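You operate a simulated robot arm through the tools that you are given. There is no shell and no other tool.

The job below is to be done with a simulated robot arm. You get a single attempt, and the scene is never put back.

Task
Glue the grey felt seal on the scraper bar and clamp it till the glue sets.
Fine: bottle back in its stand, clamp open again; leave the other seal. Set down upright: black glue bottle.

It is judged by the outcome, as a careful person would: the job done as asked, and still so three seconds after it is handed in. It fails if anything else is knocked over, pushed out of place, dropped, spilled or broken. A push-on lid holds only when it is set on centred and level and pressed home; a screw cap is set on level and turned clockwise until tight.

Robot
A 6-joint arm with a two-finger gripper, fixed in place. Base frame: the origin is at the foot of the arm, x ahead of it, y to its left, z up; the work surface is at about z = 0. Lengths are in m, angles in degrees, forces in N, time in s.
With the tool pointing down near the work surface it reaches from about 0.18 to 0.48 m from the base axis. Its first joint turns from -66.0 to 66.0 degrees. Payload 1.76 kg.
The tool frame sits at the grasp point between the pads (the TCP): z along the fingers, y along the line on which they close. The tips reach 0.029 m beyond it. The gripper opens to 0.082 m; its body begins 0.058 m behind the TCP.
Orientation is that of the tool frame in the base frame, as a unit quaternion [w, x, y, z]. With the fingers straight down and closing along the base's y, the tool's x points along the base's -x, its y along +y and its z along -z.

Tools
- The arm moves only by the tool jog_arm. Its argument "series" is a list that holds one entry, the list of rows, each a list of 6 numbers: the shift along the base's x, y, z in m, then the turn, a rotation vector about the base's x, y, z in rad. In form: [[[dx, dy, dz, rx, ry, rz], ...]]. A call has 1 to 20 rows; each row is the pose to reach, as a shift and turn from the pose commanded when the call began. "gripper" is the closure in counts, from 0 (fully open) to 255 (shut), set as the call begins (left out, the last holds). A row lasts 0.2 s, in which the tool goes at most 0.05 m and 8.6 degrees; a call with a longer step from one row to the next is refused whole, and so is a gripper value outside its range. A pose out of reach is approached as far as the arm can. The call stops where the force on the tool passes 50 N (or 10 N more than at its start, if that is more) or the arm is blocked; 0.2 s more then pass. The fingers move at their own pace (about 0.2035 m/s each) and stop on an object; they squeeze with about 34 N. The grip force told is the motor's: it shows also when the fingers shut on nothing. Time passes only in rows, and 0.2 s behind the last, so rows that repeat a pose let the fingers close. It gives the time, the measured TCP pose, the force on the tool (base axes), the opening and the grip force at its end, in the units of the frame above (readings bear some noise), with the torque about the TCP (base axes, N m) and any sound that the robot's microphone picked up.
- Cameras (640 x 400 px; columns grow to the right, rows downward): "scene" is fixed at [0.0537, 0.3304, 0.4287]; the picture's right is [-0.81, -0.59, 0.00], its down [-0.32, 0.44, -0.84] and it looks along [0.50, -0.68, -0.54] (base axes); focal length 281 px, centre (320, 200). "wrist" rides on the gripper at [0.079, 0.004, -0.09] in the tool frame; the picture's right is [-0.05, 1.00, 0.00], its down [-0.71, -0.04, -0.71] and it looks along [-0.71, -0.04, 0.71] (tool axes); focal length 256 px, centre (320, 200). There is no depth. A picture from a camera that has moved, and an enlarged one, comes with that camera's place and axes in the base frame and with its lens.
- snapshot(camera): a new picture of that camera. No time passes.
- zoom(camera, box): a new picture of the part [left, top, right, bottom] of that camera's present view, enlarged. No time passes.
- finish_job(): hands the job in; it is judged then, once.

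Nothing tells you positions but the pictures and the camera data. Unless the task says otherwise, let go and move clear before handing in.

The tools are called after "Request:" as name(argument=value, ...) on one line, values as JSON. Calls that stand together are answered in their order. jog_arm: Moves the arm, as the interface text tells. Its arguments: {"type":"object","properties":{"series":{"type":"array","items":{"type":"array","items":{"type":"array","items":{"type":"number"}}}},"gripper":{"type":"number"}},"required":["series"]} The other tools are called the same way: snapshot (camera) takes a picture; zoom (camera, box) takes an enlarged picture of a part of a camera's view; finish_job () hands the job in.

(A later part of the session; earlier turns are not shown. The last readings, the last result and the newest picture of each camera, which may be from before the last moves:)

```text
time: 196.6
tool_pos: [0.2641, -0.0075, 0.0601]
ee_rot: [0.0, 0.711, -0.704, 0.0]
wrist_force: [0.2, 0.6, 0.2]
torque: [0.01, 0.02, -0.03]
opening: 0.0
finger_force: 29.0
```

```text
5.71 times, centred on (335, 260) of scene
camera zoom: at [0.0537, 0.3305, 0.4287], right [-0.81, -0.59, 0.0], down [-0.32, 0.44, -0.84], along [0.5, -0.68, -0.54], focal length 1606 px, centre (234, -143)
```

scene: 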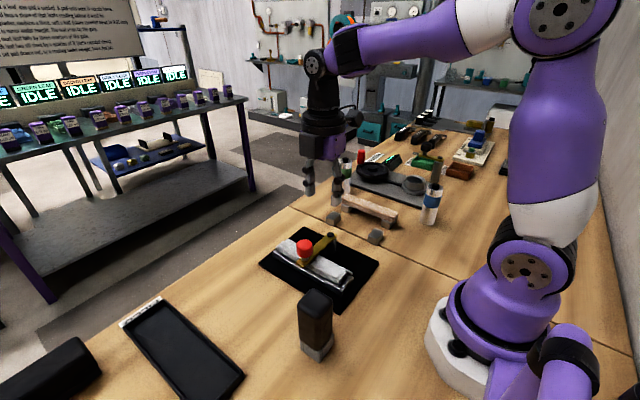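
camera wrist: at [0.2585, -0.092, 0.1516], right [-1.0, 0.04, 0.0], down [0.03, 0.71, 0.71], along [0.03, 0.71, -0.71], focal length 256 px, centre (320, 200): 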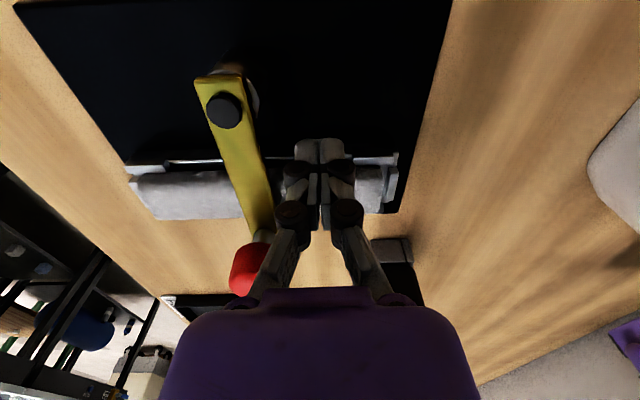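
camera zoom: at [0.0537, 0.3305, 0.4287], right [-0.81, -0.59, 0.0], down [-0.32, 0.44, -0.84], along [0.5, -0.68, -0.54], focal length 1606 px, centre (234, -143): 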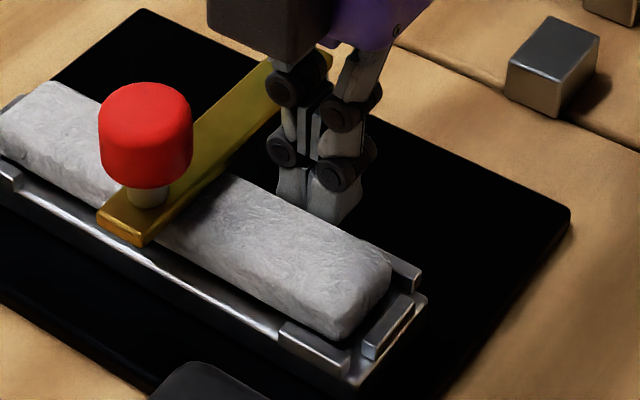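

Request:
jog_arm(series=[[[0, 0.001, 0, 0, 0, 0], [0, 0.0015, 0, 0, 0, 0], [0, 0.0015, 0, 0, 0, 0]]])

Request:
jog_arm(series=[[[0, 0.001, 0, 0, 0, 0], [0, 0.001, 0, 0, 0, 0]]])

Request:
jog_arm(series=[[[0, 0.001, 0, 0, 0, 0], [0, 0.001, 0, 0, 0, 0]]])

Request:
zoom(camera="scene", box=[290, 225, 380, 295])

```text
time: 197.4
tool_pos: [0.263, -0.0056, 0.0595]
ee_rot: [-0.001, 0.71, -0.704, -0.001]
wrist_force: [1.0, -1.4, 0.6]
torque: [-0.05, -0.03, 0.0]
opening: 0.0062
finger_force: 28.8
```

```text
time: 198.0
tool_pos: [0.2623, -0.0059, 0.0593]
ee_rot: [0.0, 0.71, -0.704, 0.001]
wrist_force: [-0.2, -15.9, 2.4]
torque: [-0.32, -0.04, -0.04]
opening: 0.0058
finger_force: 28.9
```

```text
time: 198.6
tool_pos: [0.2635, -0.0048, 0.059]
ee_rot: [0.002, 0.709, -0.705, 0.002]
wrist_force: [-0.1, -25.6, -2.3]
torque: [-0.58, -0.04, -0.06]
opening: 0.0061
finger_force: 28.5
```

```text
5.71 times, centred on (335, 260) of scene
camera zoom: at [0.0537, 0.3304, 0.4287], right [-0.81, -0.59, 0.0], down [-0.32, 0.44, -0.84], along [0.5, -0.68, -0.54], focal length 1606 px, centre (234, -143)
```

zoom: 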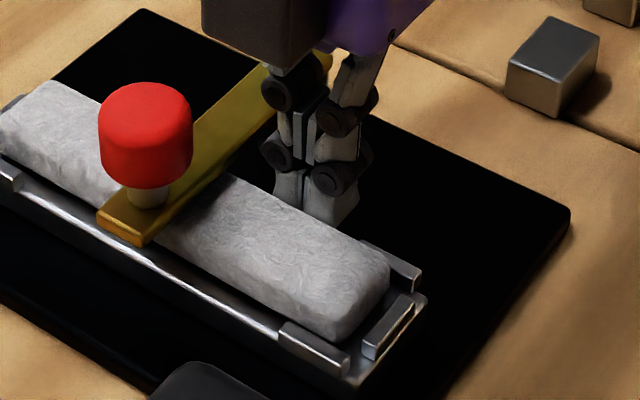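

Request:
zoom(camera="scene", box=[318, 255, 366, 295])

Request:
zoom(camera="scene", box=[270, 230, 318, 270])

Request:
zoom(camera="wrist", box=[110, 120, 420, 230])

```text
10.00 times, centred on (342, 275) of scene
camera zoom: at [0.0537, 0.3304, 0.4287], right [-0.81, -0.59, 0.0], down [-0.32, 0.44, -0.84], along [0.5, -0.68, -0.54], focal length 2810 px, centre (100, -550)
```

zoom: 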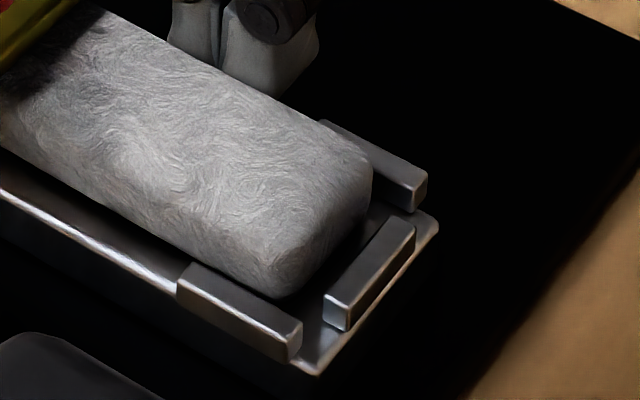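

```text
10.00 times, centred on (294, 250) of scene
camera zoom: at [0.0537, 0.3304, 0.4287], right [-0.81, -0.59, 0.0], down [-0.32, 0.44, -0.84], along [0.5, -0.68, -0.54], focal length 2810 px, centre (580, -300)
```

zoom: 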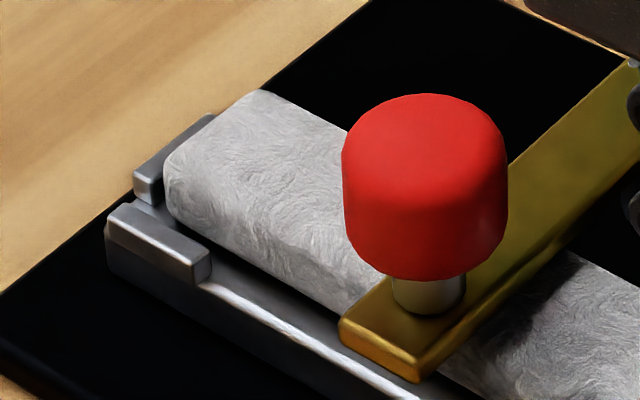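

```text
2.06 times, centred on (265, 175) of wrist
camera zoom: at [0.258, -0.083, 0.149], right [-1.0, 0.05, 0.0], down [0.03, 0.71, 0.7], along [0.03, 0.7, -0.71], focal length 528 px, centre (434, 252)
```

zoom: 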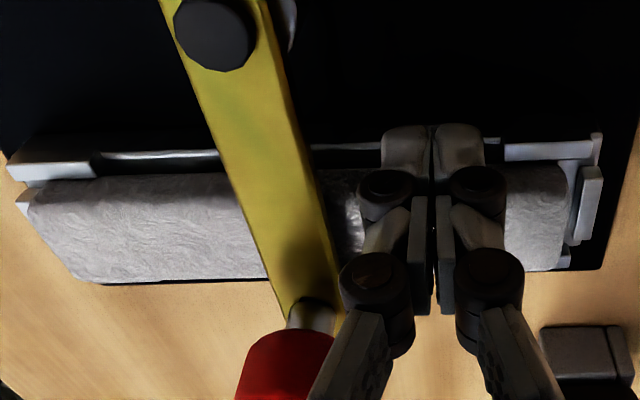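

The sideways nudge did shift the near end about 1 mm, so the seal is not bonded. I'll back off, and look carefully for any trace of glue (on the bar's edge, the table along the bottle's path, the fixture) before trying again.

Request:
jog_arm(series=[[[0, -0.003, 0, 0, 0, 0], [0, -0.008, 0.0, 0, 0, 0], [0, -0.008, 0.03, 0, 0, 0], [0, -0.008, 0.07, 0, 0, 0], [-0.03, -0.03, 0.1, 0, 0, 0], [-0.06, -0.06, 0.12, 0, 0, 0], [-0.06, -0.06, 0.12, 0, 0, 0]]])

Request:
snapshot(camera="wrist")

Request:
zoom(camera="scene", box=[318, 255, 366, 295])

Request:
zoom(camera="scene", box=[260, 250, 400, 370])

Request:
zoom(camera="scene", box=[290, 230, 340, 265])

```text
time: 200.2
tool_pos: [0.203, -0.064, 0.1804]
ee_rot: [0.0, 0.711, -0.703, 0.001]
wrist_force: [0.1, 1.3, -0.2]
torque: [0.01, 0.0, -0.04]
opening: 0.0
finger_force: 28.8
```

```text
taken
camera wrist: at [0.1983, -0.1431, 0.2693], right [-1.0, 0.04, 0.0], down [0.03, 0.71, 0.71], along [0.03, 0.71, -0.71], focal length 256 px, centre (320, 200)
```

wrist: 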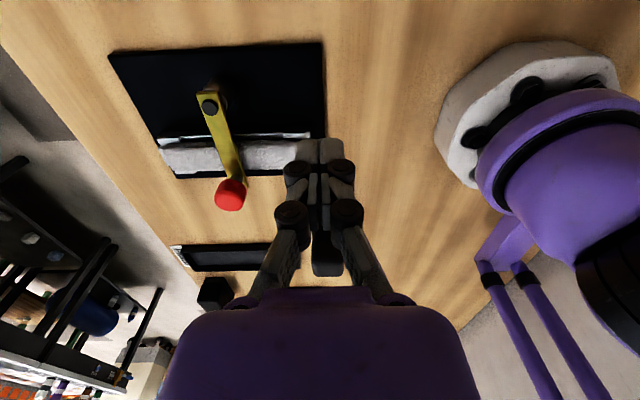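

```text
10.00 times, centred on (342, 275) of scene
camera zoom: at [0.0537, 0.3304, 0.4287], right [-0.81, -0.59, 0.0], down [-0.32, 0.44, -0.84], along [0.5, -0.68, -0.54], focal length 2810 px, centre (100, -550)
```

zoom: 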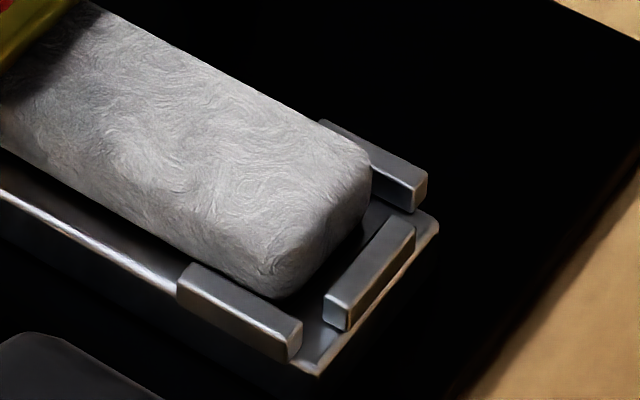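

```text
3.33 times, centred on (330, 310) of scene
camera zoom: at [0.0537, 0.3304, 0.4287], right [-0.81, -0.59, 0.0], down [-0.32, 0.44, -0.84], along [0.5, -0.68, -0.54], focal length 937 px, centre (287, -167)
```

zoom: 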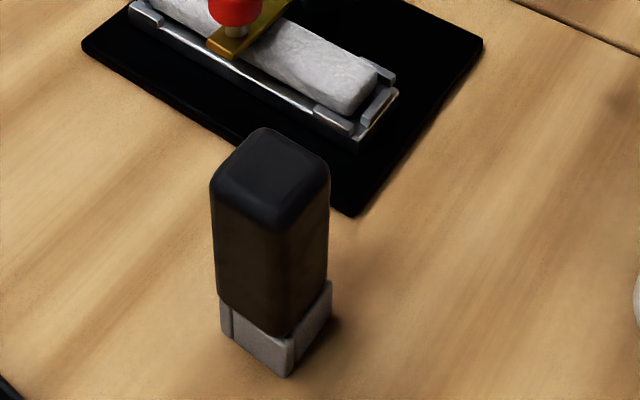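

```text
11.43 times, centred on (315, 248) of scene
camera zoom: at [0.0537, 0.3304, 0.4287], right [-0.81, -0.59, 0.0], down [-0.32, 0.44, -0.84], along [0.5, -0.68, -0.54], focal length 3212 px, centre (377, -343)
```

zoom: 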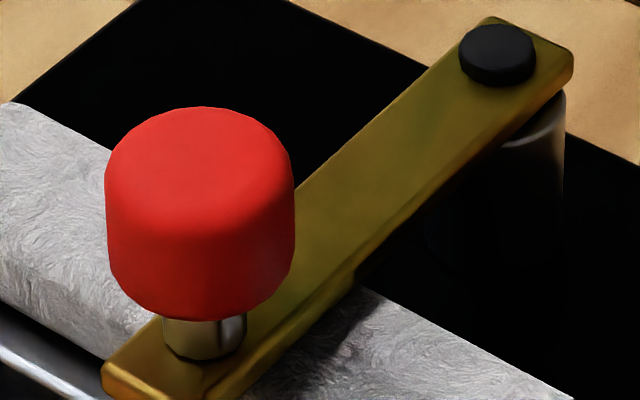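

There's no trace of glue anywhere, so the bottle has not dispensed. I'll inspect the nozzle tip itself: fetch the bottle again, hold it high and tilt its nozzle toward the scene camera.

Request:
jog_arm(series=[[[0, 0.04, 0.01, 0, 0, 0], [0, 0.08, 0.01, 0, 0, 0], [0, 0.12, 0.01, 0, 0, 0], [0, 0.16, 0.01, 0, 0, 0], [-0.0022, 0.2015, 0.0, 0, 0, 0], [-0.0022, 0.2015, -0.04, 0, 0, 0], [-0.0022, 0.2015, -0.075, 0, 0, 0], [-0.0022, 0.2015, -0.1, 0, 0, 0], [-0.0022, 0.2015, -0.1077, 0, 0, 0], [-0.0022, 0.2015, -0.1077, 0, 0, 0]]], gripper=0)

Request:
snapshot(camera="wrist")

```text
time: 202.4
tool_pos: [0.2004, 0.1388, 0.072]
ee_rot: [0.0, 0.71, -0.704, 0.0]
wrist_force: [0.2, 0.3, -0.1]
torque: [0.0, 0.01, -0.02]
opening: 0.082
finger_force: 0.0
```

```text
taken
camera wrist: at [0.1965, 0.0593, 0.1609], right [-1.0, 0.04, 0.0], down [0.03, 0.71, 0.71], along [0.03, 0.71, -0.71], focal length 256 px, centre (320, 200)
```

wrist: 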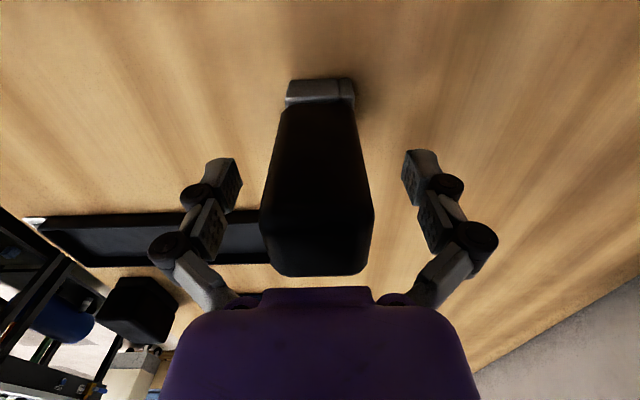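

The fingers straddle the bottle. While it is still in its stand I'll also find out at which closure count the grip force sets in (light hold vs. full squeeze).

Request:
jog_arm(series=[[[0, 0, 0, 0, 0, 0], [0, 0, 0, 0, 0, 0], [0, 0, 0, 0, 0, 0]]], gripper=133)

Request:
jog_arm(series=[[[0, 0, 0, 0, 0, 0], [0, 0, 0, 0, 0, 0]]], gripper=134)

Request:
jog_arm(series=[[[0, 0, 0, 0, 0, 0], [0, 0, 0, 0, 0, 0]]], gripper=135)

Request:
jog_arm(series=[[[0, 0, 0, 0, 0, 0], [0, 0, 0, 0, 0, 0]]], gripper=136)

```text
time: 203.2
tool_pos: [0.2008, 0.1387, 0.0719]
ee_rot: [0.0, 0.71, -0.704, 0.0]
wrist_force: [0.7, 1.0, -0.4]
torque: [-0.01, -0.03, 0.0]
opening: 0.04
finger_force: 0.5
```

```text
time: 203.8
tool_pos: [0.1998, 0.1376, 0.0723]
ee_rot: [0.0, 0.71, -0.704, 0.0]
wrist_force: [-0.3, -1.3, -1.3]
torque: [0.06, 0.0, 0.03]
opening: 0.04
finger_force: 0.6
```

```text
time: 204.4
tool_pos: [0.2008, 0.1377, 0.0713]
ee_rot: [0.001, 0.711, -0.704, 0.0]
wrist_force: [-0.4, -0.2, 4.3]
torque: [-0.02, 0.0, 0.0]
opening: 0.0397
finger_force: 28.1
```

```text
time: 205.0
tool_pos: [0.1995, 0.1381, 0.0725]
ee_rot: [0.0, 0.71, -0.704, 0.0]
wrist_force: [-1.5, -0.3, 3.4]
torque: [-0.01, -0.01, 0.02]
opening: 0.0393
finger_force: 28.2
```

At 135–136 counts there's a lighter hold (~28 N vs 34 N). I'll lift with the light hold and go up to inspect the nozzle tip.

Request:
jog_arm(series=[[[0, 0, 0.005, 0, 0, 0], [0, 0, 0.015, 0, 0, 0], [0, 0, 0.04, 0, 0, 0], [0, 0, 0.075, 0, 0, 0], [0, 0, 0.075, 0, 0, 0]]])

Request:
zoom(camera="scene", box=[280, 250, 360, 370])

```text
time: 206.2
tool_pos: [0.1997, 0.1377, 0.1485]
ee_rot: [0.0, 0.71, -0.704, -0.001]
wrist_force: [0.3, 1.2, -1.6]
torque: [0.02, -0.01, 0.02]
opening: 0.0393
finger_force: 34.5
```

```text
3.33 times, centred on (320, 310) of scene
camera zoom: at [0.0537, 0.3304, 0.4287], right [-0.81, -0.59, 0.0], down [-0.32, 0.44, -0.84], along [0.5, -0.68, -0.54], focal length 937 px, centre (320, -167)
```

zoom: 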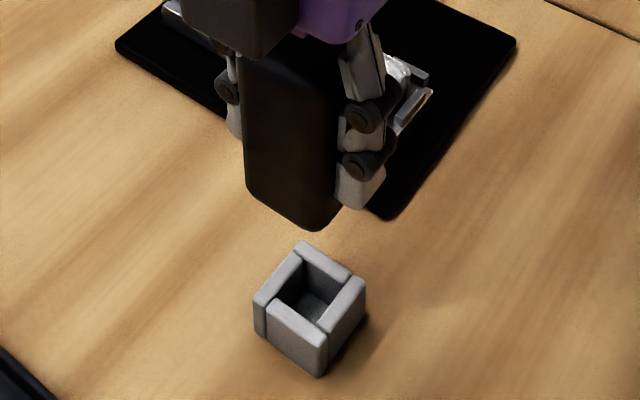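

Request:
jog_arm(series=[[[0.012, -0.015, 0.035, 0, 0, 0], [0.025, -0.03, 0.07, 0, 0, 0], [0.04, -0.045, 0.105, 0, 0, 0], [0.05, -0.06, 0.14, 0, 0, 0], [0.05, -0.06, 0.15, 0.106, 0.091, 0], [0.05, -0.06, 0.15, 0.213, 0.182, 0], [0.05, -0.06, 0.15, 0.319, 0.273, 0], [0.05, -0.06, 0.15, 0.426, 0.364, 0], [0.05, -0.06, 0.15, 0.532, 0.455, 0], [0.05, -0.06, 0.15, 0.638, 0.546, 0], [0.05, -0.06, 0.15, 0.745, 0.637, 0], [0.05, -0.06, 0.15, 0.745, 0.637, 0]]])

Request:
snapshot(camera="scene")

```text
time: 208.8
tool_pos: [0.1665, -0.0571, 0.1765]
ee_rot: [-0.038, 0.627, -0.62, -0.47]
wrist_force: [-1.4, 1.0, -0.4]
torque: [-0.01, -0.03, 0.0]
opening: 0.0399
finger_force: 0.9
out of reach, approached as far as the arm can: row 7, 8, 9, 10, 11, 12
```

```text
taken
```

scene: 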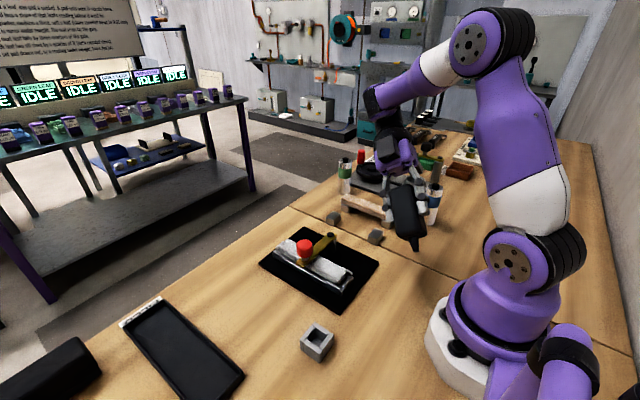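

The tilt wasn't reachable and the arm strayed; the light hold is weak, so I'm tightening the grip right away before anything else.

Request:
jog_arm(series=[[[0, 0, 0, 0, 0, 0], [0, 0, 0, 0, 0, 0]]], gripper=255)

Request:
zoom(camera="scene", box=[340, 130, 480, 270])

Request:
snapshot(camera="wrist")

```text
time: 209.4
tool_pos: [0.1667, -0.058, 0.1775]
ee_rot: [-0.037, 0.627, -0.621, -0.469]
wrist_force: [0.0, 0.1, -0.5]
torque: [0.02, -0.03, 0.01]
opening: 0.0395
finger_force: 33.8
```

```text
2.86 times, centred on (410, 200) of scene
camera zoom: at [0.0537, 0.3304, 0.4287], right [-0.81, -0.59, 0.0], down [-0.32, 0.44, -0.84], along [0.5, -0.68, -0.54], focal length 803 px, centre (63, 200)
```

zoom: 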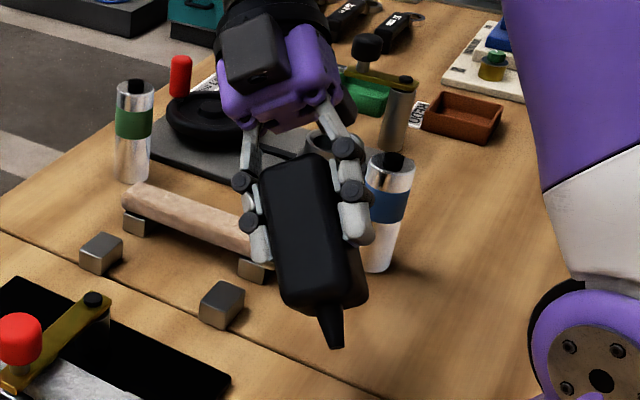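

```text
taken
camera wrist: at [0.1941, -0.1732, 0.1788], right [-0.8, -0.19, 0.57], down [0.56, 0.09, 0.82], along [-0.2, 0.98, 0.03], focal length 256 px, centre (320, 200)
```

wrist: 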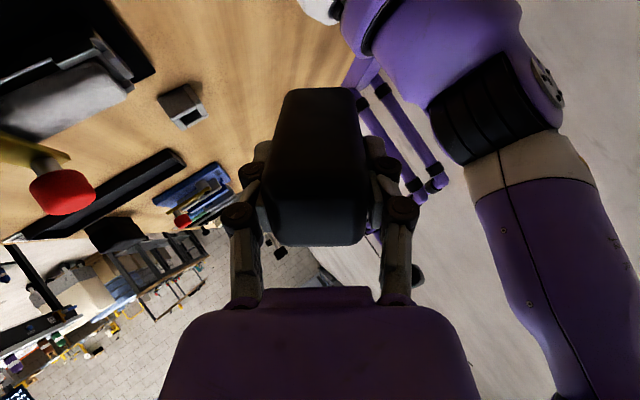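

Request:
zoom(camera="scene", box=[395, 225, 435, 260])

Request:
zoom(camera="scene", box=[380, 170, 440, 255])

```text
11.43 times, centred on (415, 242) of scene
camera zoom: at [0.0537, 0.3304, 0.4287], right [-0.81, -0.59, 0.0], down [-0.32, 0.44, -0.84], along [0.5, -0.68, -0.54], focal length 3212 px, centre (-766, -286)
```

zoom: 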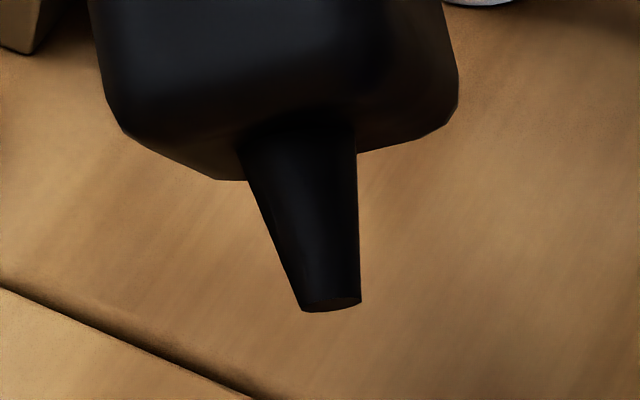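

```text
4.71 times, centred on (410, 212) of scene
camera zoom: at [0.0537, 0.3304, 0.4287], right [-0.81, -0.59, 0.0], down [-0.32, 0.44, -0.84], along [0.5, -0.68, -0.54], focal length 1322 px, centre (-104, 141)
```

zoom: 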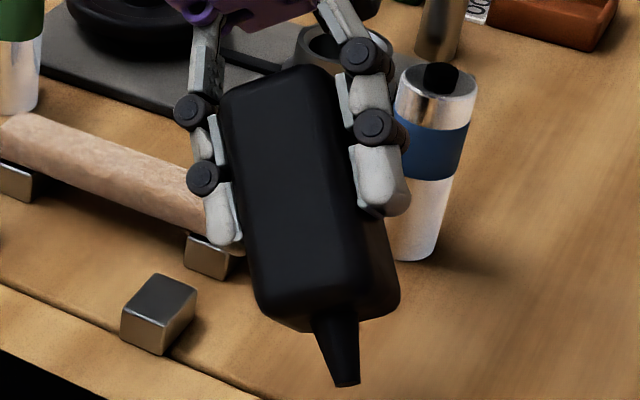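

The nozzle is a plain open cone, no cap. I'll return to vertical in place, then move back to a normal pose.

Request:
jog_arm(series=[[[0, 0, 0.01, -0.1061, -0.0913, 0], [0.005, 0.005, 0.02, -0.2122, -0.1826, 0], [0.01, 0.01, 0.03, -0.3183, -0.2739, 0], [0.015, 0.015, 0.04, -0.4244, -0.3652, 0], [0.02, 0.02, 0.05, -0.5305, -0.4565, 0], [0.025, 0.025, 0.06, -0.6366, -0.5478, 0], [0.03, 0.03, 0.06, -0.743, -0.639, 0], [0.03, 0.03, 0.06, -0.743, -0.639, 0]]])

Request:
snapshot(camera="scene")

```text
time: 211.2
tool_pos: [0.2015, -0.042, 0.2534]
ee_rot: [0.012, 0.711, -0.703, 0.0]
wrist_force: [-1.2, 0.6, -0.8]
torque: [-0.04, -0.04, 0.0]
opening: 0.0393
finger_force: 33.3
out of reach, approached as far as the arm can: row 1, 2, 3, 4, 5, 6, 7, 8
```

```text
taken
```

scene: 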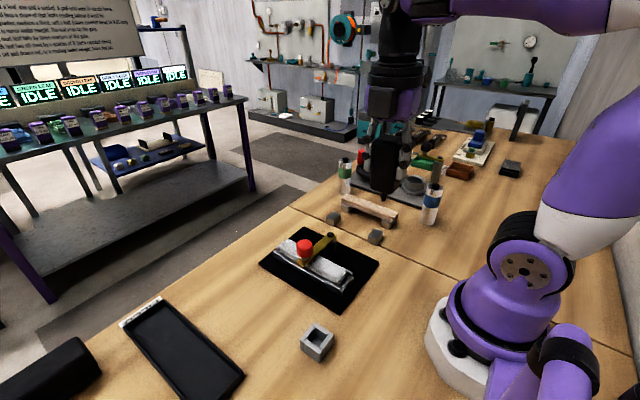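

The bottle is held upright again. I'll straighten the small residual tilt, and check how the bottle sits in the hand before returning it to the stand.

Request:
jog_arm(series=[[[0, 0, 0, 0.017, -0.0169, 0], [0, 0.03, 0, 0.017, -0.0169, 0], [0, 0.06, 0, 0.017, -0.0169, 0], [0, 0.06, 0, 0.017, -0.0169, 0]]])

Request:
snapshot(camera="wrist")

Request:
zoom(camera="scene", box=[320, 110, 420, 250])

```text
time: 212.2
tool_pos: [0.1986, 0.0376, 0.2406]
ee_rot: [-0.014, 0.71, -0.704, 0.001]
wrist_force: [0.0, 0.4, -0.9]
torque: [0.01, 0.01, 0.0]
opening: 0.0392
finger_force: 34.1
out of reach, approached as far as the arm can: row 1
```

```text
taken
camera wrist: at [0.1927, -0.0434, 0.3276], right [-1.0, 0.04, -0.02], down [0.02, 0.69, 0.72], along [0.04, 0.72, -0.69], focal length 256 px, centre (320, 200)
```

wrist: 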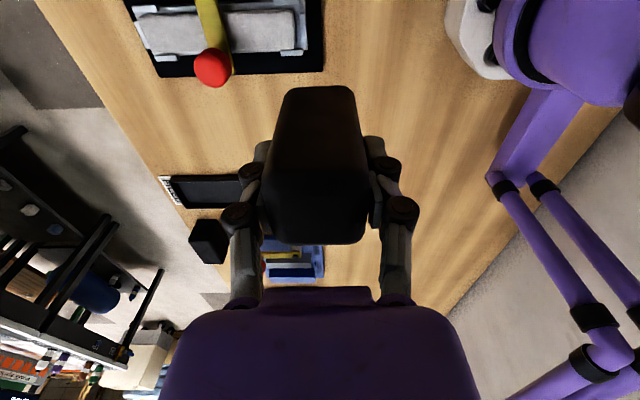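

```text
2.86 times, centred on (370, 180) of scene
camera zoom: at [0.0537, 0.3305, 0.4287], right [-0.81, -0.59, 0.0], down [-0.32, 0.44, -0.84], along [0.5, -0.68, -0.54], focal length 803 px, centre (177, 257)
```

zoom: 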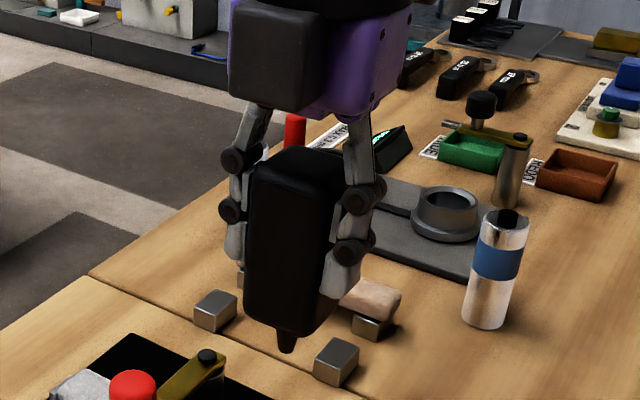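

The bottle slid about 17 mm down in the hand during that bad pose (nozzle now ≈0.08 m below the TCP) but is straight. I'll level it and bring it over the stand, then seat it by force.

Request:
jog_arm(series=[[[0, 0.02, -0.01, -0.02, 0.02, 0], [0, 0.05, -0.03, -0.02, 0.02, 0], [0.001, 0.08, -0.05, -0.02, 0.02, 0], [0.002, 0.1, -0.06, -0.02, 0.02, 0], [0.002, 0.1, -0.08, -0.02, 0.02, 0], [0.002, 0.1, -0.08, -0.02, 0.02, 0]]])

Request:
snapshot(camera="wrist")

Request:
zoom(camera="scene", box=[270, 220, 370, 370])

```text
time: 213.6
tool_pos: [0.2006, 0.1378, 0.1609]
ee_rot: [0.002, 0.711, -0.703, 0.0]
wrist_force: [0.1, -0.8, -1.7]
torque: [-0.02, 0.02, -0.01]
opening: 0.0393
finger_force: 33.7
```

```text
taken
camera wrist: at [0.1961, 0.0586, 0.2498], right [-1.0, 0.04, 0.0], down [0.03, 0.71, 0.71], along [0.03, 0.71, -0.71], focal length 256 px, centre (320, 200)
```

wrist: 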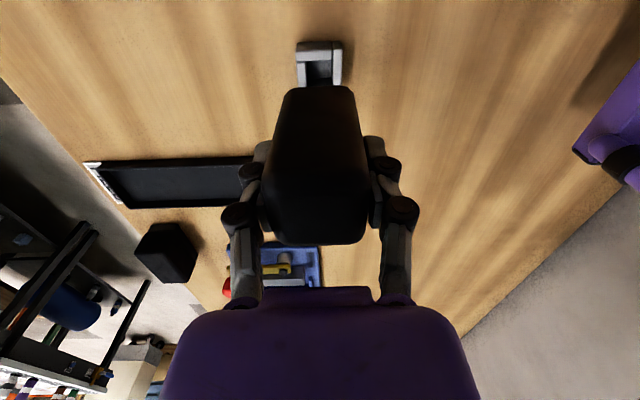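

```text
2.67 times, centred on (320, 295) of scene
camera zoom: at [0.0537, 0.3305, 0.4287], right [-0.81, -0.59, 0.0], down [-0.32, 0.44, -0.84], along [0.5, -0.68, -0.54], focal length 749 px, centre (320, -53)
```

zoom: 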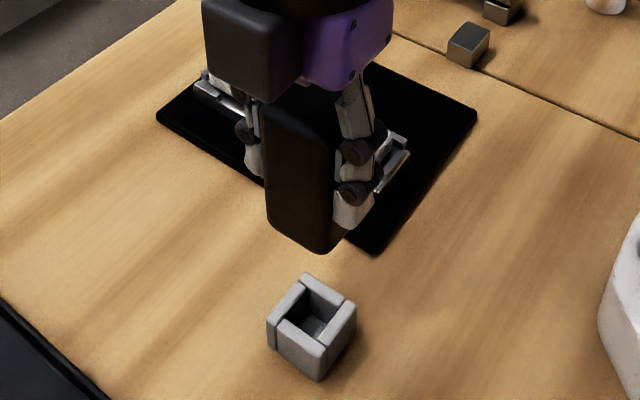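

Request:
jog_arm(series=[[[0, 0, -0.025, 0, 0, 0], [0, 0, -0.045, 0, 0, 0], [0, 0, -0.06, 0, 0, 0], [0, 0, -0.065, 0, 0, 0], [0, 0, -0.065, 0, 0, 0]]])

Request:
zoom(camera="scene", box=[270, 270, 370, 370])

```text
time: 214.8
tool_pos: [0.1992, 0.1377, 0.0967]
ee_rot: [0.002, 0.71, -0.704, 0.0]
wrist_force: [0.0, 0.6, -1.2]
torque: [-0.01, 0.0, -0.01]
opening: 0.0394
finger_force: 34.1
```

```text
4.00 times, centred on (320, 320) of scene
camera zoom: at [0.0537, 0.3305, 0.4287], right [-0.81, -0.59, 0.0], down [-0.32, 0.44, -0.84], along [0.5, -0.68, -0.54], focal length 1124 px, centre (320, -280)
```

zoom: 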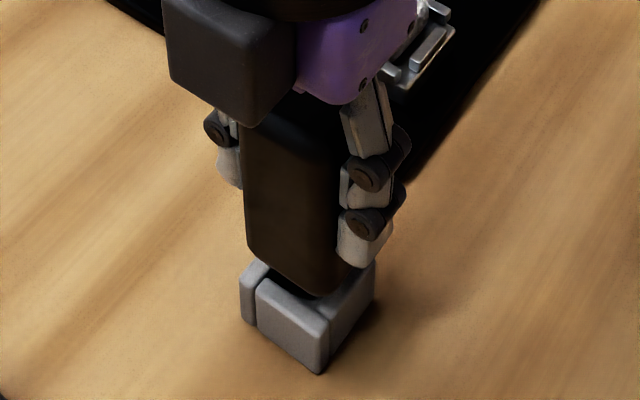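

Request:
jog_arm(series=[[[0, 0, -0.002, 0, 0, 0], [0, 0, -0.003, 0, 0, 0], [0, 0, -0.003, 0, 0, 0]]])

Request:
jog_arm(series=[[[0, 0, -0.001, 0, 0, 0], [0, 0, -0.001, 0, 0, 0]]])

Request:
jog_arm(series=[[[0, 0, -0.001, 0, 0, 0], [0, 0, -0.001, 0, 0, 0]]])

```text
time: 215.6
tool_pos: [0.2007, 0.1367, 0.0932]
ee_rot: [0.002, 0.711, -0.703, 0.0]
wrist_force: [-0.1, -0.4, -1.5]
torque: [0.01, -0.01, 0.01]
opening: 0.0395
finger_force: 34.0
```

```text
time: 216.2
tool_pos: [0.2001, 0.1374, 0.0916]
ee_rot: [0.001, 0.711, -0.703, 0.0]
wrist_force: [-0.3, -0.1, -0.7]
torque: [0.0, 0.01, 0.05]
opening: 0.0393
finger_force: 33.9
```

```text
time: 216.8
tool_pos: [0.1999, 0.1374, 0.091]
ee_rot: [0.002, 0.711, -0.703, 0.0]
wrist_force: [0.1, 1.0, 0.2]
torque: [0.04, -0.03, -0.02]
opening: 0.0392
finger_force: 33.8
```

Request:
jog_arm(series=[[[0, 0, -0.001, 0, 0, 0], [0, 0, -0.001, 0, 0, 0]]])

Request:
zoom(camera="scene", box=[270, 270, 370, 370])

```text
time: 217.4
tool_pos: [0.2002, 0.1362, 0.0899]
ee_rot: [0.001, 0.711, -0.704, 0.001]
wrist_force: [-0.7, 0.0, -1.2]
torque: [0.01, 0.01, 0.0]
opening: 0.0392
finger_force: 34.4
```

```text
4.00 times, centred on (320, 320) of scene
camera zoom: at [0.0537, 0.3305, 0.4287], right [-0.81, -0.59, 0.0], down [-0.32, 0.44, -0.84], along [0.5, -0.68, -0.54], focal length 1124 px, centre (320, -280)
```

zoom: 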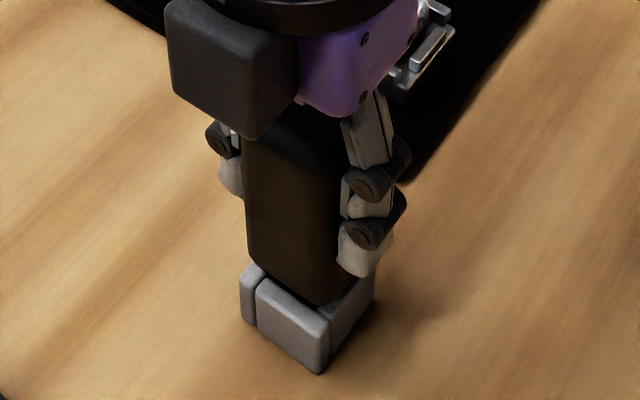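

Request:
jog_arm(series=[[[0, 0, -0.001, 0, 0, 0], [0, 0, -0.002, 0, 0, 0], [0, 0, -0.002, 0, 0, 0]]])

Request:
jog_arm(series=[[[0, 0, -0.001, 0, 0, 0], [0, 0, -0.001, 0, 0, 0]]])

Request:
jog_arm(series=[[[0, 0, -0.0007, 0, 0, 0], [0, 0, -0.0007, 0, 0, 0]]])

Request:
zoom(camera="scene", box=[270, 270, 370, 370])

```text
time: 218.2
tool_pos: [0.2007, 0.1362, 0.0876]
ee_rot: [0.001, 0.71, -0.704, 0.0]
wrist_force: [0.6, 1.7, -1.5]
torque: [0.15, -0.02, 0.03]
opening: 0.0393
finger_force: 33.7
```

```text
time: 218.8
tool_pos: [0.2003, 0.1371, 0.0866]
ee_rot: [0.0, 0.711, -0.704, -0.001]
wrist_force: [0.6, 2.6, -0.1]
torque: [0.23, 0.0, 0.01]
opening: 0.0393
finger_force: 33.6
```

```text
time: 219.4
tool_pos: [0.201, 0.1376, 0.0864]
ee_rot: [0.001, 0.712, -0.702, -0.001]
wrist_force: [-0.7, 8.0, 2.3]
torque: [0.44, 0.0, 0.0]
opening: 0.0394
finger_force: 34.2
```

```text
4.00 times, centred on (320, 320) of scene
camera zoom: at [0.0537, 0.3305, 0.4287], right [-0.81, -0.59, 0.0], down [-0.32, 0.44, -0.84], along [0.5, -0.68, -0.54], focal length 1124 px, centre (320, -280)
```

zoom: 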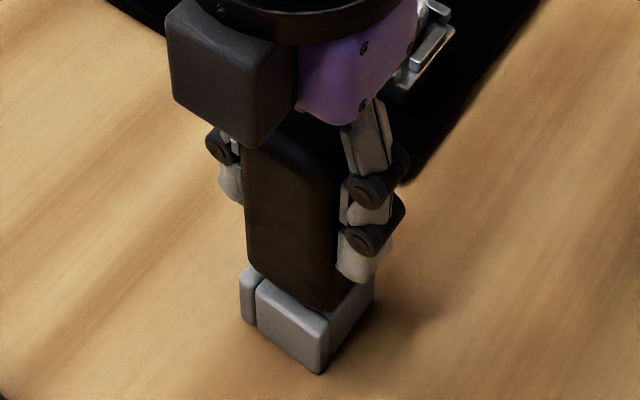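

The bottle's -y edge touches the rim first (it is slightly tilted in the hand). I'll ease up a touch and release so it settles flat on the stand, then check.

Request:
jog_arm(series=[[[0, 0, 0.0006, 0, 0, 0], [0, 0, 0.0006, 0, 0, 0]]])

Request:
jog_arm(series=[[[0, 0, 0, 0, 0, 0], [0, 0, 0, 0, 0, 0], [0, 0, 0, 0, 0, 0]]], gripper=110)

Request:
zoom(camera="scene", box=[270, 270, 370, 370])

```text
time: 220.0
tool_pos: [0.1994, 0.1375, 0.0862]
ee_rot: [0.001, 0.711, -0.703, 0.0]
wrist_force: [-0.5, 10.1, -2.1]
torque: [0.64, 0.01, -0.03]
opening: 0.0392
finger_force: 34.2
```

```text
time: 220.8
tool_pos: [0.1987, 0.137, 0.0867]
ee_rot: [0.002, 0.71, -0.704, 0.001]
wrist_force: [0.1, 0.0, -0.3]
torque: [0.0, 0.03, 0.04]
opening: 0.0464
finger_force: 0.0
```

```text
4.00 times, centred on (320, 320) of scene
camera zoom: at [0.0537, 0.3304, 0.4287], right [-0.81, -0.59, 0.0], down [-0.32, 0.44, -0.84], along [0.5, -0.68, -0.54], focal length 1124 px, centre (320, -280)
```

zoom: 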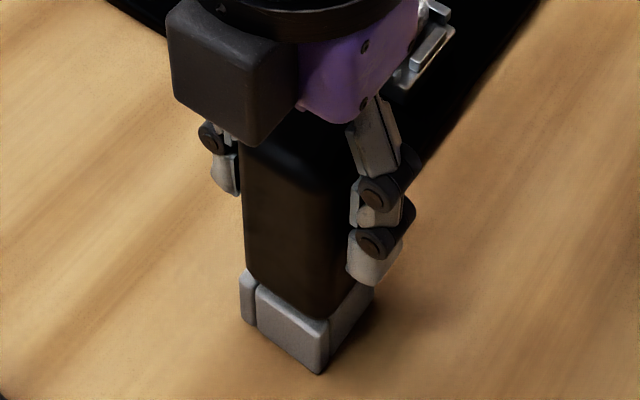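

The bottle is back, seated squarely. Now I'll rise and get a low-angle look at the clamp arm over the seal to see whether it really presses on it.

Request:
jog_arm(series=[[[0, 0, 0.03, 0, 0, 0], [0, 0, 0.07, 0, 0, 0], [0, 0, 0.11, 0, 0, 0], [0, -0.03, 0.11, 0, 0, -0.14], [0, -0.06, 0.11, 0, 0, -0.28], [0, -0.09, 0.11, 0, 0, -0.42], [0, -0.12, 0.11, 0, 0, -0.56], [0, -0.15, 0.11, 0, 0, -0.7], [0, -0.17, 0.11, 0, 0, -0.84], [0, -0.18, 0.11, 0, 0, -0.98], [0, -0.19, 0.11, 0, 0, -1.12], [0, -0.2, 0.11, 0, 0, -1.26], [0, -0.2, 0.1, 0, 0, -1.4], [0, -0.2, 0.08, 0, 0, -1.54], [0, -0.2, 0.06, 0, 0, -1.5795], [0, -0.2, 0.06, 0, 0, -1.5795]]], gripper=0)

Request:
snapshot(camera="wrist")

Request:
zoom(camera="scene", box=[285, 280, 350, 370])

```text
time: 224.2
tool_pos: [0.1998, -0.064, 0.1454]
ee_rot: [-0.001, 0.0, 1.0, 0.001]
wrist_force: [0.6, 0.2, -0.1]
torque: [0.02, -0.01, 0.0]
opening: 0.0819
finger_force: 0.0
```

```text
taken
camera wrist: at [0.1196, -0.0586, 0.2355], right [0.05, 1.0, 0.0], down [0.71, -0.04, 0.71], along [0.71, -0.04, -0.71], focal length 256 px, centre (320, 200)
```

wrist: 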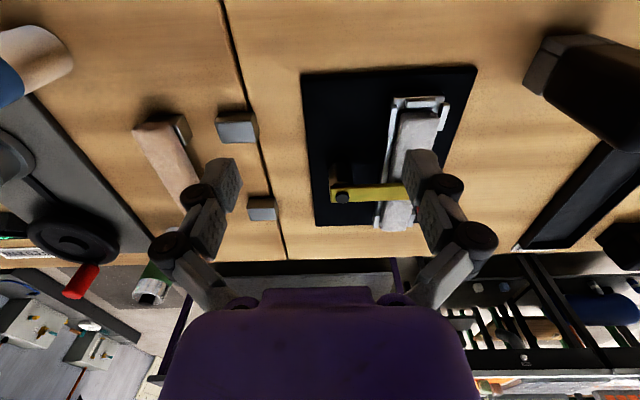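

```text
4.44 times, centred on (318, 325) of scene
camera zoom: at [0.0537, 0.3304, 0.4287], right [-0.81, -0.59, 0.0], down [-0.32, 0.44, -0.84], along [0.5, -0.68, -0.54], focal length 1249 px, centre (331, -356)
```

zoom: 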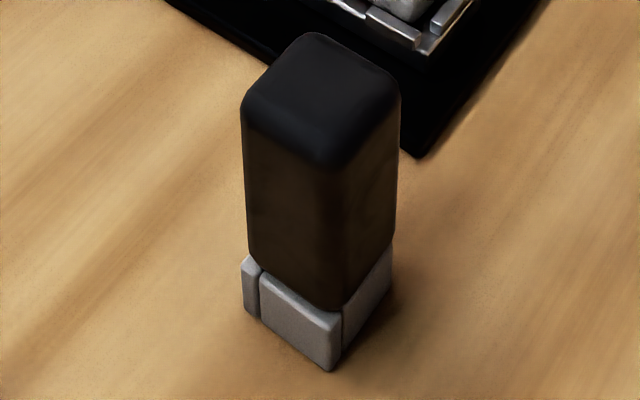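

Request:
zoom(camera="scene", box=[295, 315, 345, 362])

Request:
zoom(camera="wrist", box=[500, 20, 640, 160])

Request:
zoom(camera="wrist", box=[300, 60, 480, 240])

```text
8.51 times, centred on (320, 338) of scene
camera zoom: at [0.0537, 0.3304, 0.4287], right [-0.81, -0.59, 0.0], down [-0.32, 0.44, -0.84], along [0.5, -0.68, -0.54], focal length 2392 px, centre (320, -979)
```

zoom: 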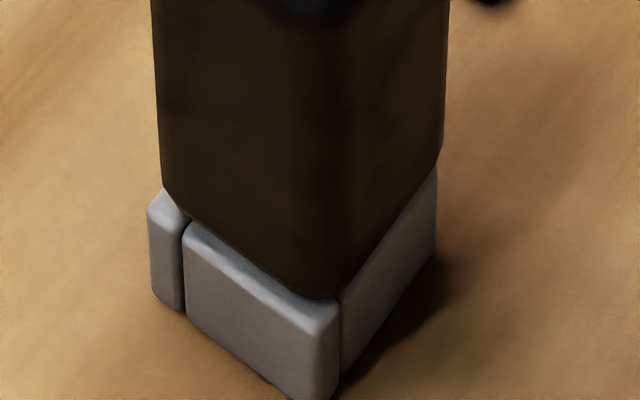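

```text
2.86 times, centred on (570, 90) of wrist
camera zoom: at [0.1196, -0.0586, 0.2355], right [0.05, 1.0, 0.0], down [0.71, -0.04, 0.71], along [0.71, -0.04, -0.71], focal length 731 px, centre (-394, 514)
```

zoom: 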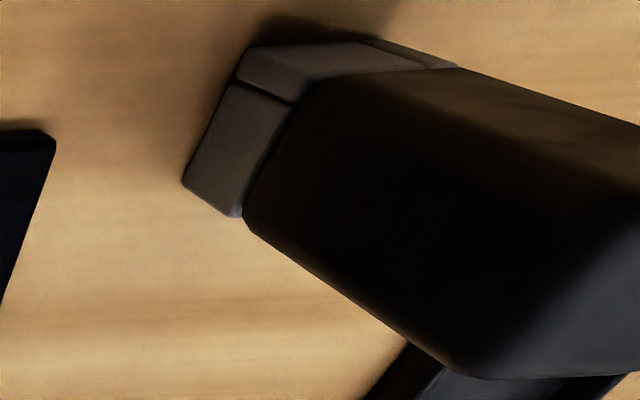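

```text
2.22 times, centred on (390, 150) of wrist
camera zoom: at [0.1196, -0.0586, 0.2355], right [0.05, 1.0, 0.0], down [0.71, -0.04, 0.71], along [0.71, -0.04, -0.71], focal length 569 px, centre (164, 311)
```

zoom: 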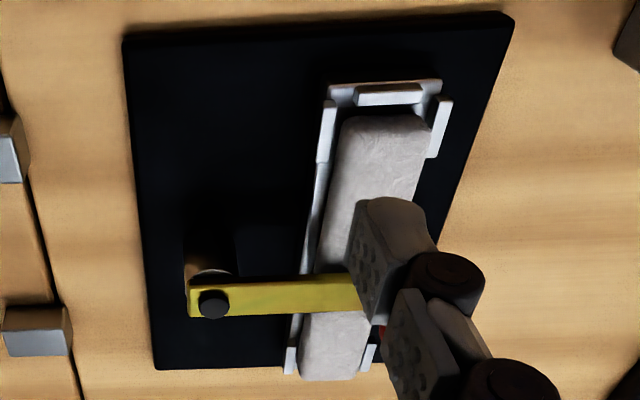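

The bottle is seated upright. Next I'll probe the clamp: grip the seal lightly between the near lug and the arm and see whether it can rise at all (i.e. whether the arm actually presses on it).

Request:
jog_arm(series=[[[0.02, 0.03, 0.0, 0, 0, 0], [0.04, 0.06, 0.0, 0, 0, 0], [0.058, 0.084, 0.0, 0, 0, 0], [0.058, 0.084, -0.03, 0, 0, 0], [0.058, 0.084, -0.06, 0, 0, 0], [0.058, 0.084, -0.06, 0, 0, 0]]], gripper=116)

Request:
snapshot(camera="wrist")

Request:
zoom(camera="scene", box=[290, 215, 380, 295])

```text
time: 225.6
tool_pos: [0.2577, 0.0219, 0.0881]
ee_rot: [0.0, -0.001, 1.0, 0.001]
wrist_force: [0.9, 0.5, 0.6]
torque: [-0.02, 0.0, 0.0]
opening: 0.0445
finger_force: 0.1
```

```text
taken
camera wrist: at [0.1779, 0.0262, 0.1769], right [0.05, 1.0, 0.0], down [0.71, -0.04, 0.71], along [0.71, -0.04, -0.71], focal length 256 px, centre (320, 200)
```

wrist: 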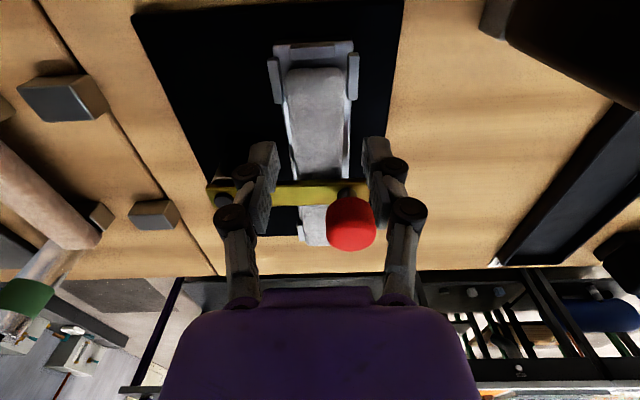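

```text
5.00 times, centred on (335, 255) of scene
camera zoom: at [0.0537, 0.3305, 0.4287], right [-0.81, -0.59, 0.0], down [-0.32, 0.44, -0.84], along [0.5, -0.68, -0.54], focal length 1405 px, centre (245, -75)
```

zoom: 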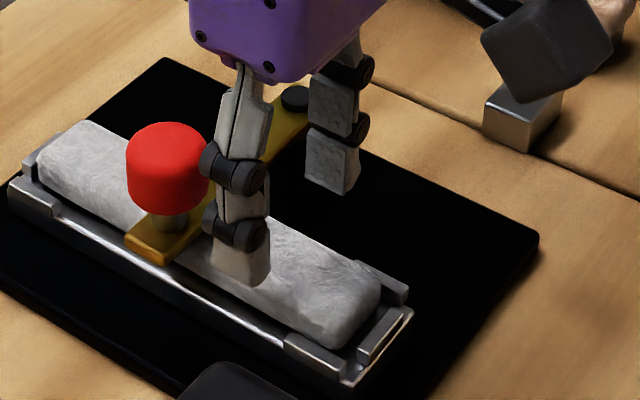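

Request:
zoom(camera="wrist", box=[250, 140, 400, 240])

Request:
zoom(camera="wrist", box=[250, 30, 380, 130])

```text
4.00 times, centred on (325, 190) of wrist
camera zoom: at [0.1779, 0.0262, 0.1769], right [0.05, 1.0, 0.0], down [0.71, -0.04, 0.71], along [0.71, -0.04, -0.71], focal length 1024 px, centre (300, 240)
```

zoom: 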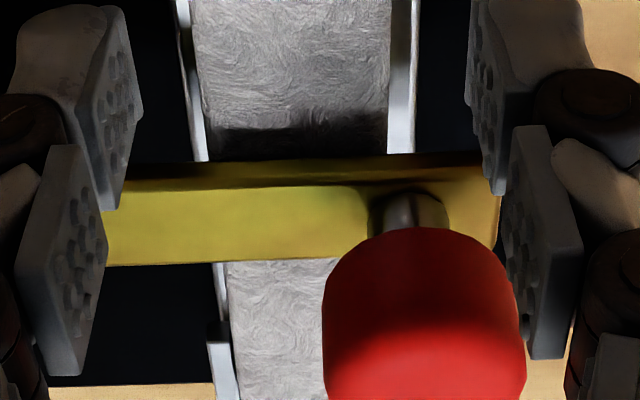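

```text
4.00 times, centred on (315, 80) of wrist
camera zoom: at [0.1779, 0.0262, 0.1769], right [0.05, 1.0, 0.0], down [0.71, -0.04, 0.71], along [0.71, -0.04, -0.71], focal length 1024 px, centre (340, 680)
```

zoom: 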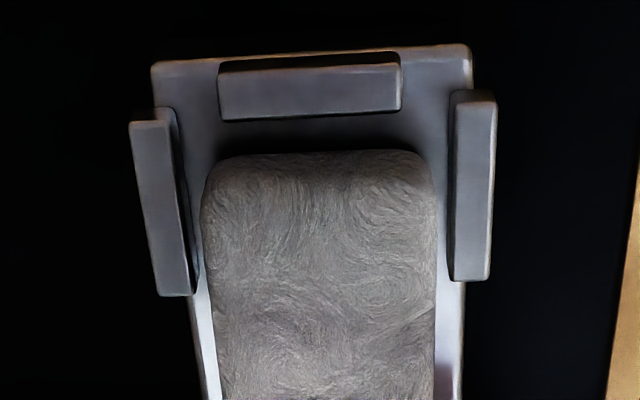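

From this close view the seal is still within ~0.6 mm of centre even though I nudged it with ~25 N, so it may in fact be bonded. The decisive check is to open the clamp and try a gentle lift. First I'll go cage the knob again (fingers turned 90°).

Request:
jog_arm(series=[[[0, 0, 0.04, 0, 0, 0], [0.005, 0.003, 0.06, 0, 0, 0.14], [0.01, 0.006, 0.06, 0, 0, 0.28], [0.015, 0.009, 0.06, 0, 0, 0.42], [0.02, 0.012, 0.06, 0, 0, 0.56], [0.025, 0.015, 0.06, 0, 0, 0.7], [0.03, 0.018, 0.06, 0, 0, 0.84], [0.035, 0.02, 0.06, 0, 0, 0.98], [0.04, 0.02, 0.06, 0, 0, 1.12], [0.0415, 0.0205, 0.06, 0, 0, 1.26], [0.0415, 0.0205, 0.06, 0, 0, 1.4], [0.0415, 0.0205, 0.06, 0, 0, 1.5708], [0.0415, 0.0205, 0.04, 0, 0, 1.5708], [0.0415, 0.0205, 0.04, 0, 0, 1.5708]]])

Request:
snapshot(camera="wrist")

Request:
zoom(camera="scene", box=[318, 255, 366, 295])

```text
refused: row 12 steps farther than a row can; nothing moved
```

```text
taken
camera wrist: at [0.1779, 0.0262, 0.1769], right [0.05, 1.0, 0.0], down [0.71, -0.04, 0.71], along [0.71, -0.04, -0.71], focal length 256 px, centre (320, 200)
```

wrist: 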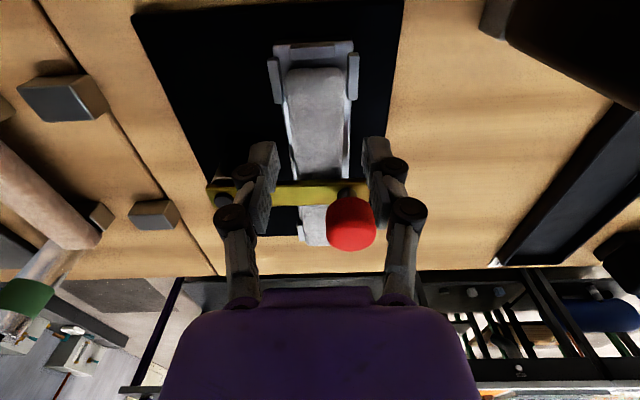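

```text
10.00 times, centred on (342, 275) of scene
camera zoom: at [0.0537, 0.3305, 0.4287], right [-0.81, -0.59, 0.0], down [-0.32, 0.44, -0.84], along [0.5, -0.68, -0.54], focal length 2810 px, centre (100, -550)
```

zoom: 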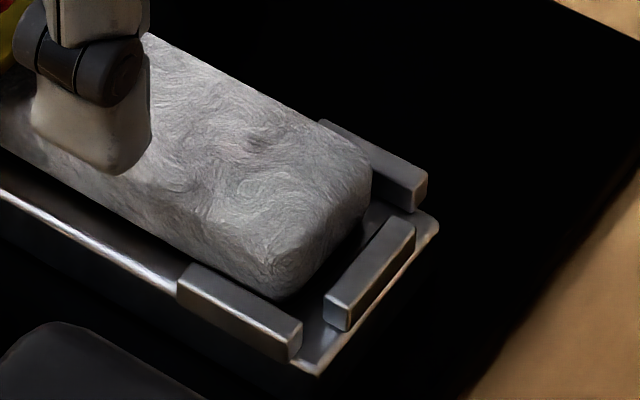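

Request:
jog_arm(series=[[[0, 0, 0.04, 0, 0, 0], [0.005, 0.003, 0.06, 0, 0, 0.131], [0.01, 0.006, 0.06, 0, 0, 0.262], [0.015, 0.009, 0.06, 0, 0, 0.393], [0.02, 0.012, 0.06, 0, 0, 0.524], [0.025, 0.015, 0.06, 0, 0, 0.655], [0.03, 0.018, 0.06, 0, 0, 0.786], [0.035, 0.02, 0.06, 0, 0, 0.917], [0.04, 0.02, 0.06, 0, 0, 1.048], [0.0415, 0.0205, 0.06, 0, 0, 1.179], [0.0415, 0.0205, 0.06, 0, 0, 1.31], [0.0415, 0.0205, 0.06, 0, 0, 1.441], [0.0415, 0.0205, 0.06, 0, 0, 1.5708], [0.0415, 0.0205, 0.04, 0, 0, 1.5708], [0.0415, 0.0205, 0.04, 0, 0, 1.5708]]])

Request:
snapshot(camera="wrist")

Request:
zoom(camera="scene", box=[265, 205, 385, 295])

```text
time: 228.8
tool_pos: [0.2989, 0.0413, 0.1272]
ee_rot: [0.001, 0.709, -0.706, 0.001]
wrist_force: [0.0, -0.4, 0.1]
torque: [0.0, -0.04, 0.01]
opening: 0.0448
finger_force: 0.0
```

```text
taken
camera wrist: at [0.2955, -0.0375, 0.2159], right [-1.0, 0.05, 0.0], down [0.04, 0.71, 0.71], along [0.03, 0.71, -0.71], focal length 256 px, centre (320, 200)
```

wrist: 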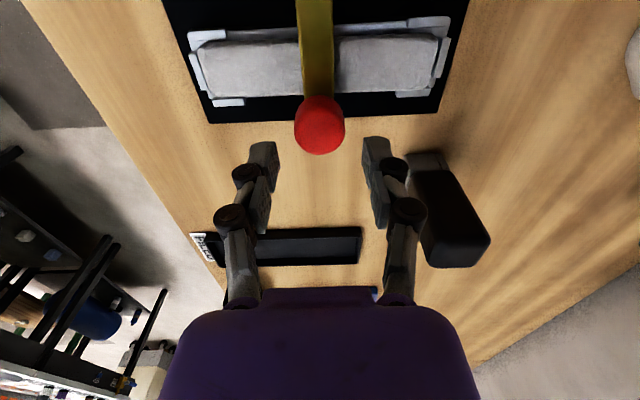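

```text
4.44 times, centred on (325, 250) of scene
camera zoom: at [0.0537, 0.3304, 0.4287], right [-0.81, -0.59, 0.0], down [-0.32, 0.44, -0.84], along [0.5, -0.68, -0.54], focal length 1249 px, centre (298, -22)
```

zoom: 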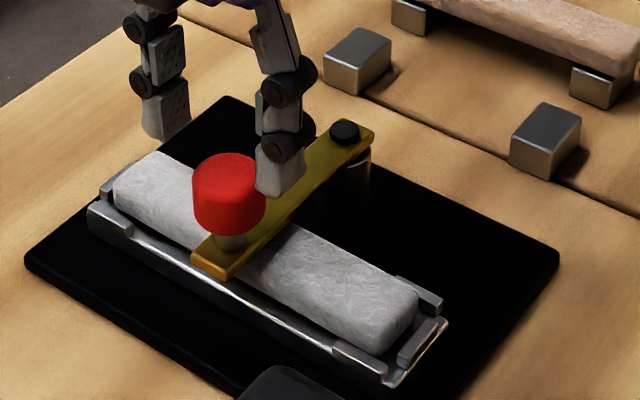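

The near end has shifted ~1 mm, so I can't yet call it bonded. I'll now open the clamp: lower around the knob and swing it back to its parked position.

Request:
jog_arm(series=[[[0.0005, 0.0005, -0.02, 0, 0, 0], [0.0005, 0.0005, -0.04, 0, 0, 0], [0.0005, 0.0005, -0.0455, 0, 0, 0], [0.0005, 0.0005, -0.0455, 0, 0, 0]]])

Request:
snapshot(camera="wrist")

```text
time: 229.8
tool_pos: [0.3006, 0.0423, 0.0811]
ee_rot: [0.002, 0.708, -0.707, 0.001]
wrist_force: [0.1, 0.3, 0.0]
torque: [0.01, 0.0, 0.02]
opening: 0.0447
finger_force: 0.2
```

```text
taken
camera wrist: at [0.2955, -0.0371, 0.1704], right [-1.0, 0.05, 0.0], down [0.04, 0.71, 0.71], along [0.04, 0.71, -0.71], focal length 256 px, centre (320, 200)
```

wrist: 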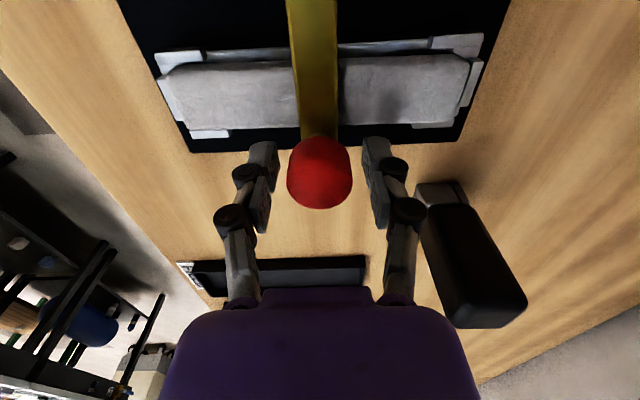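

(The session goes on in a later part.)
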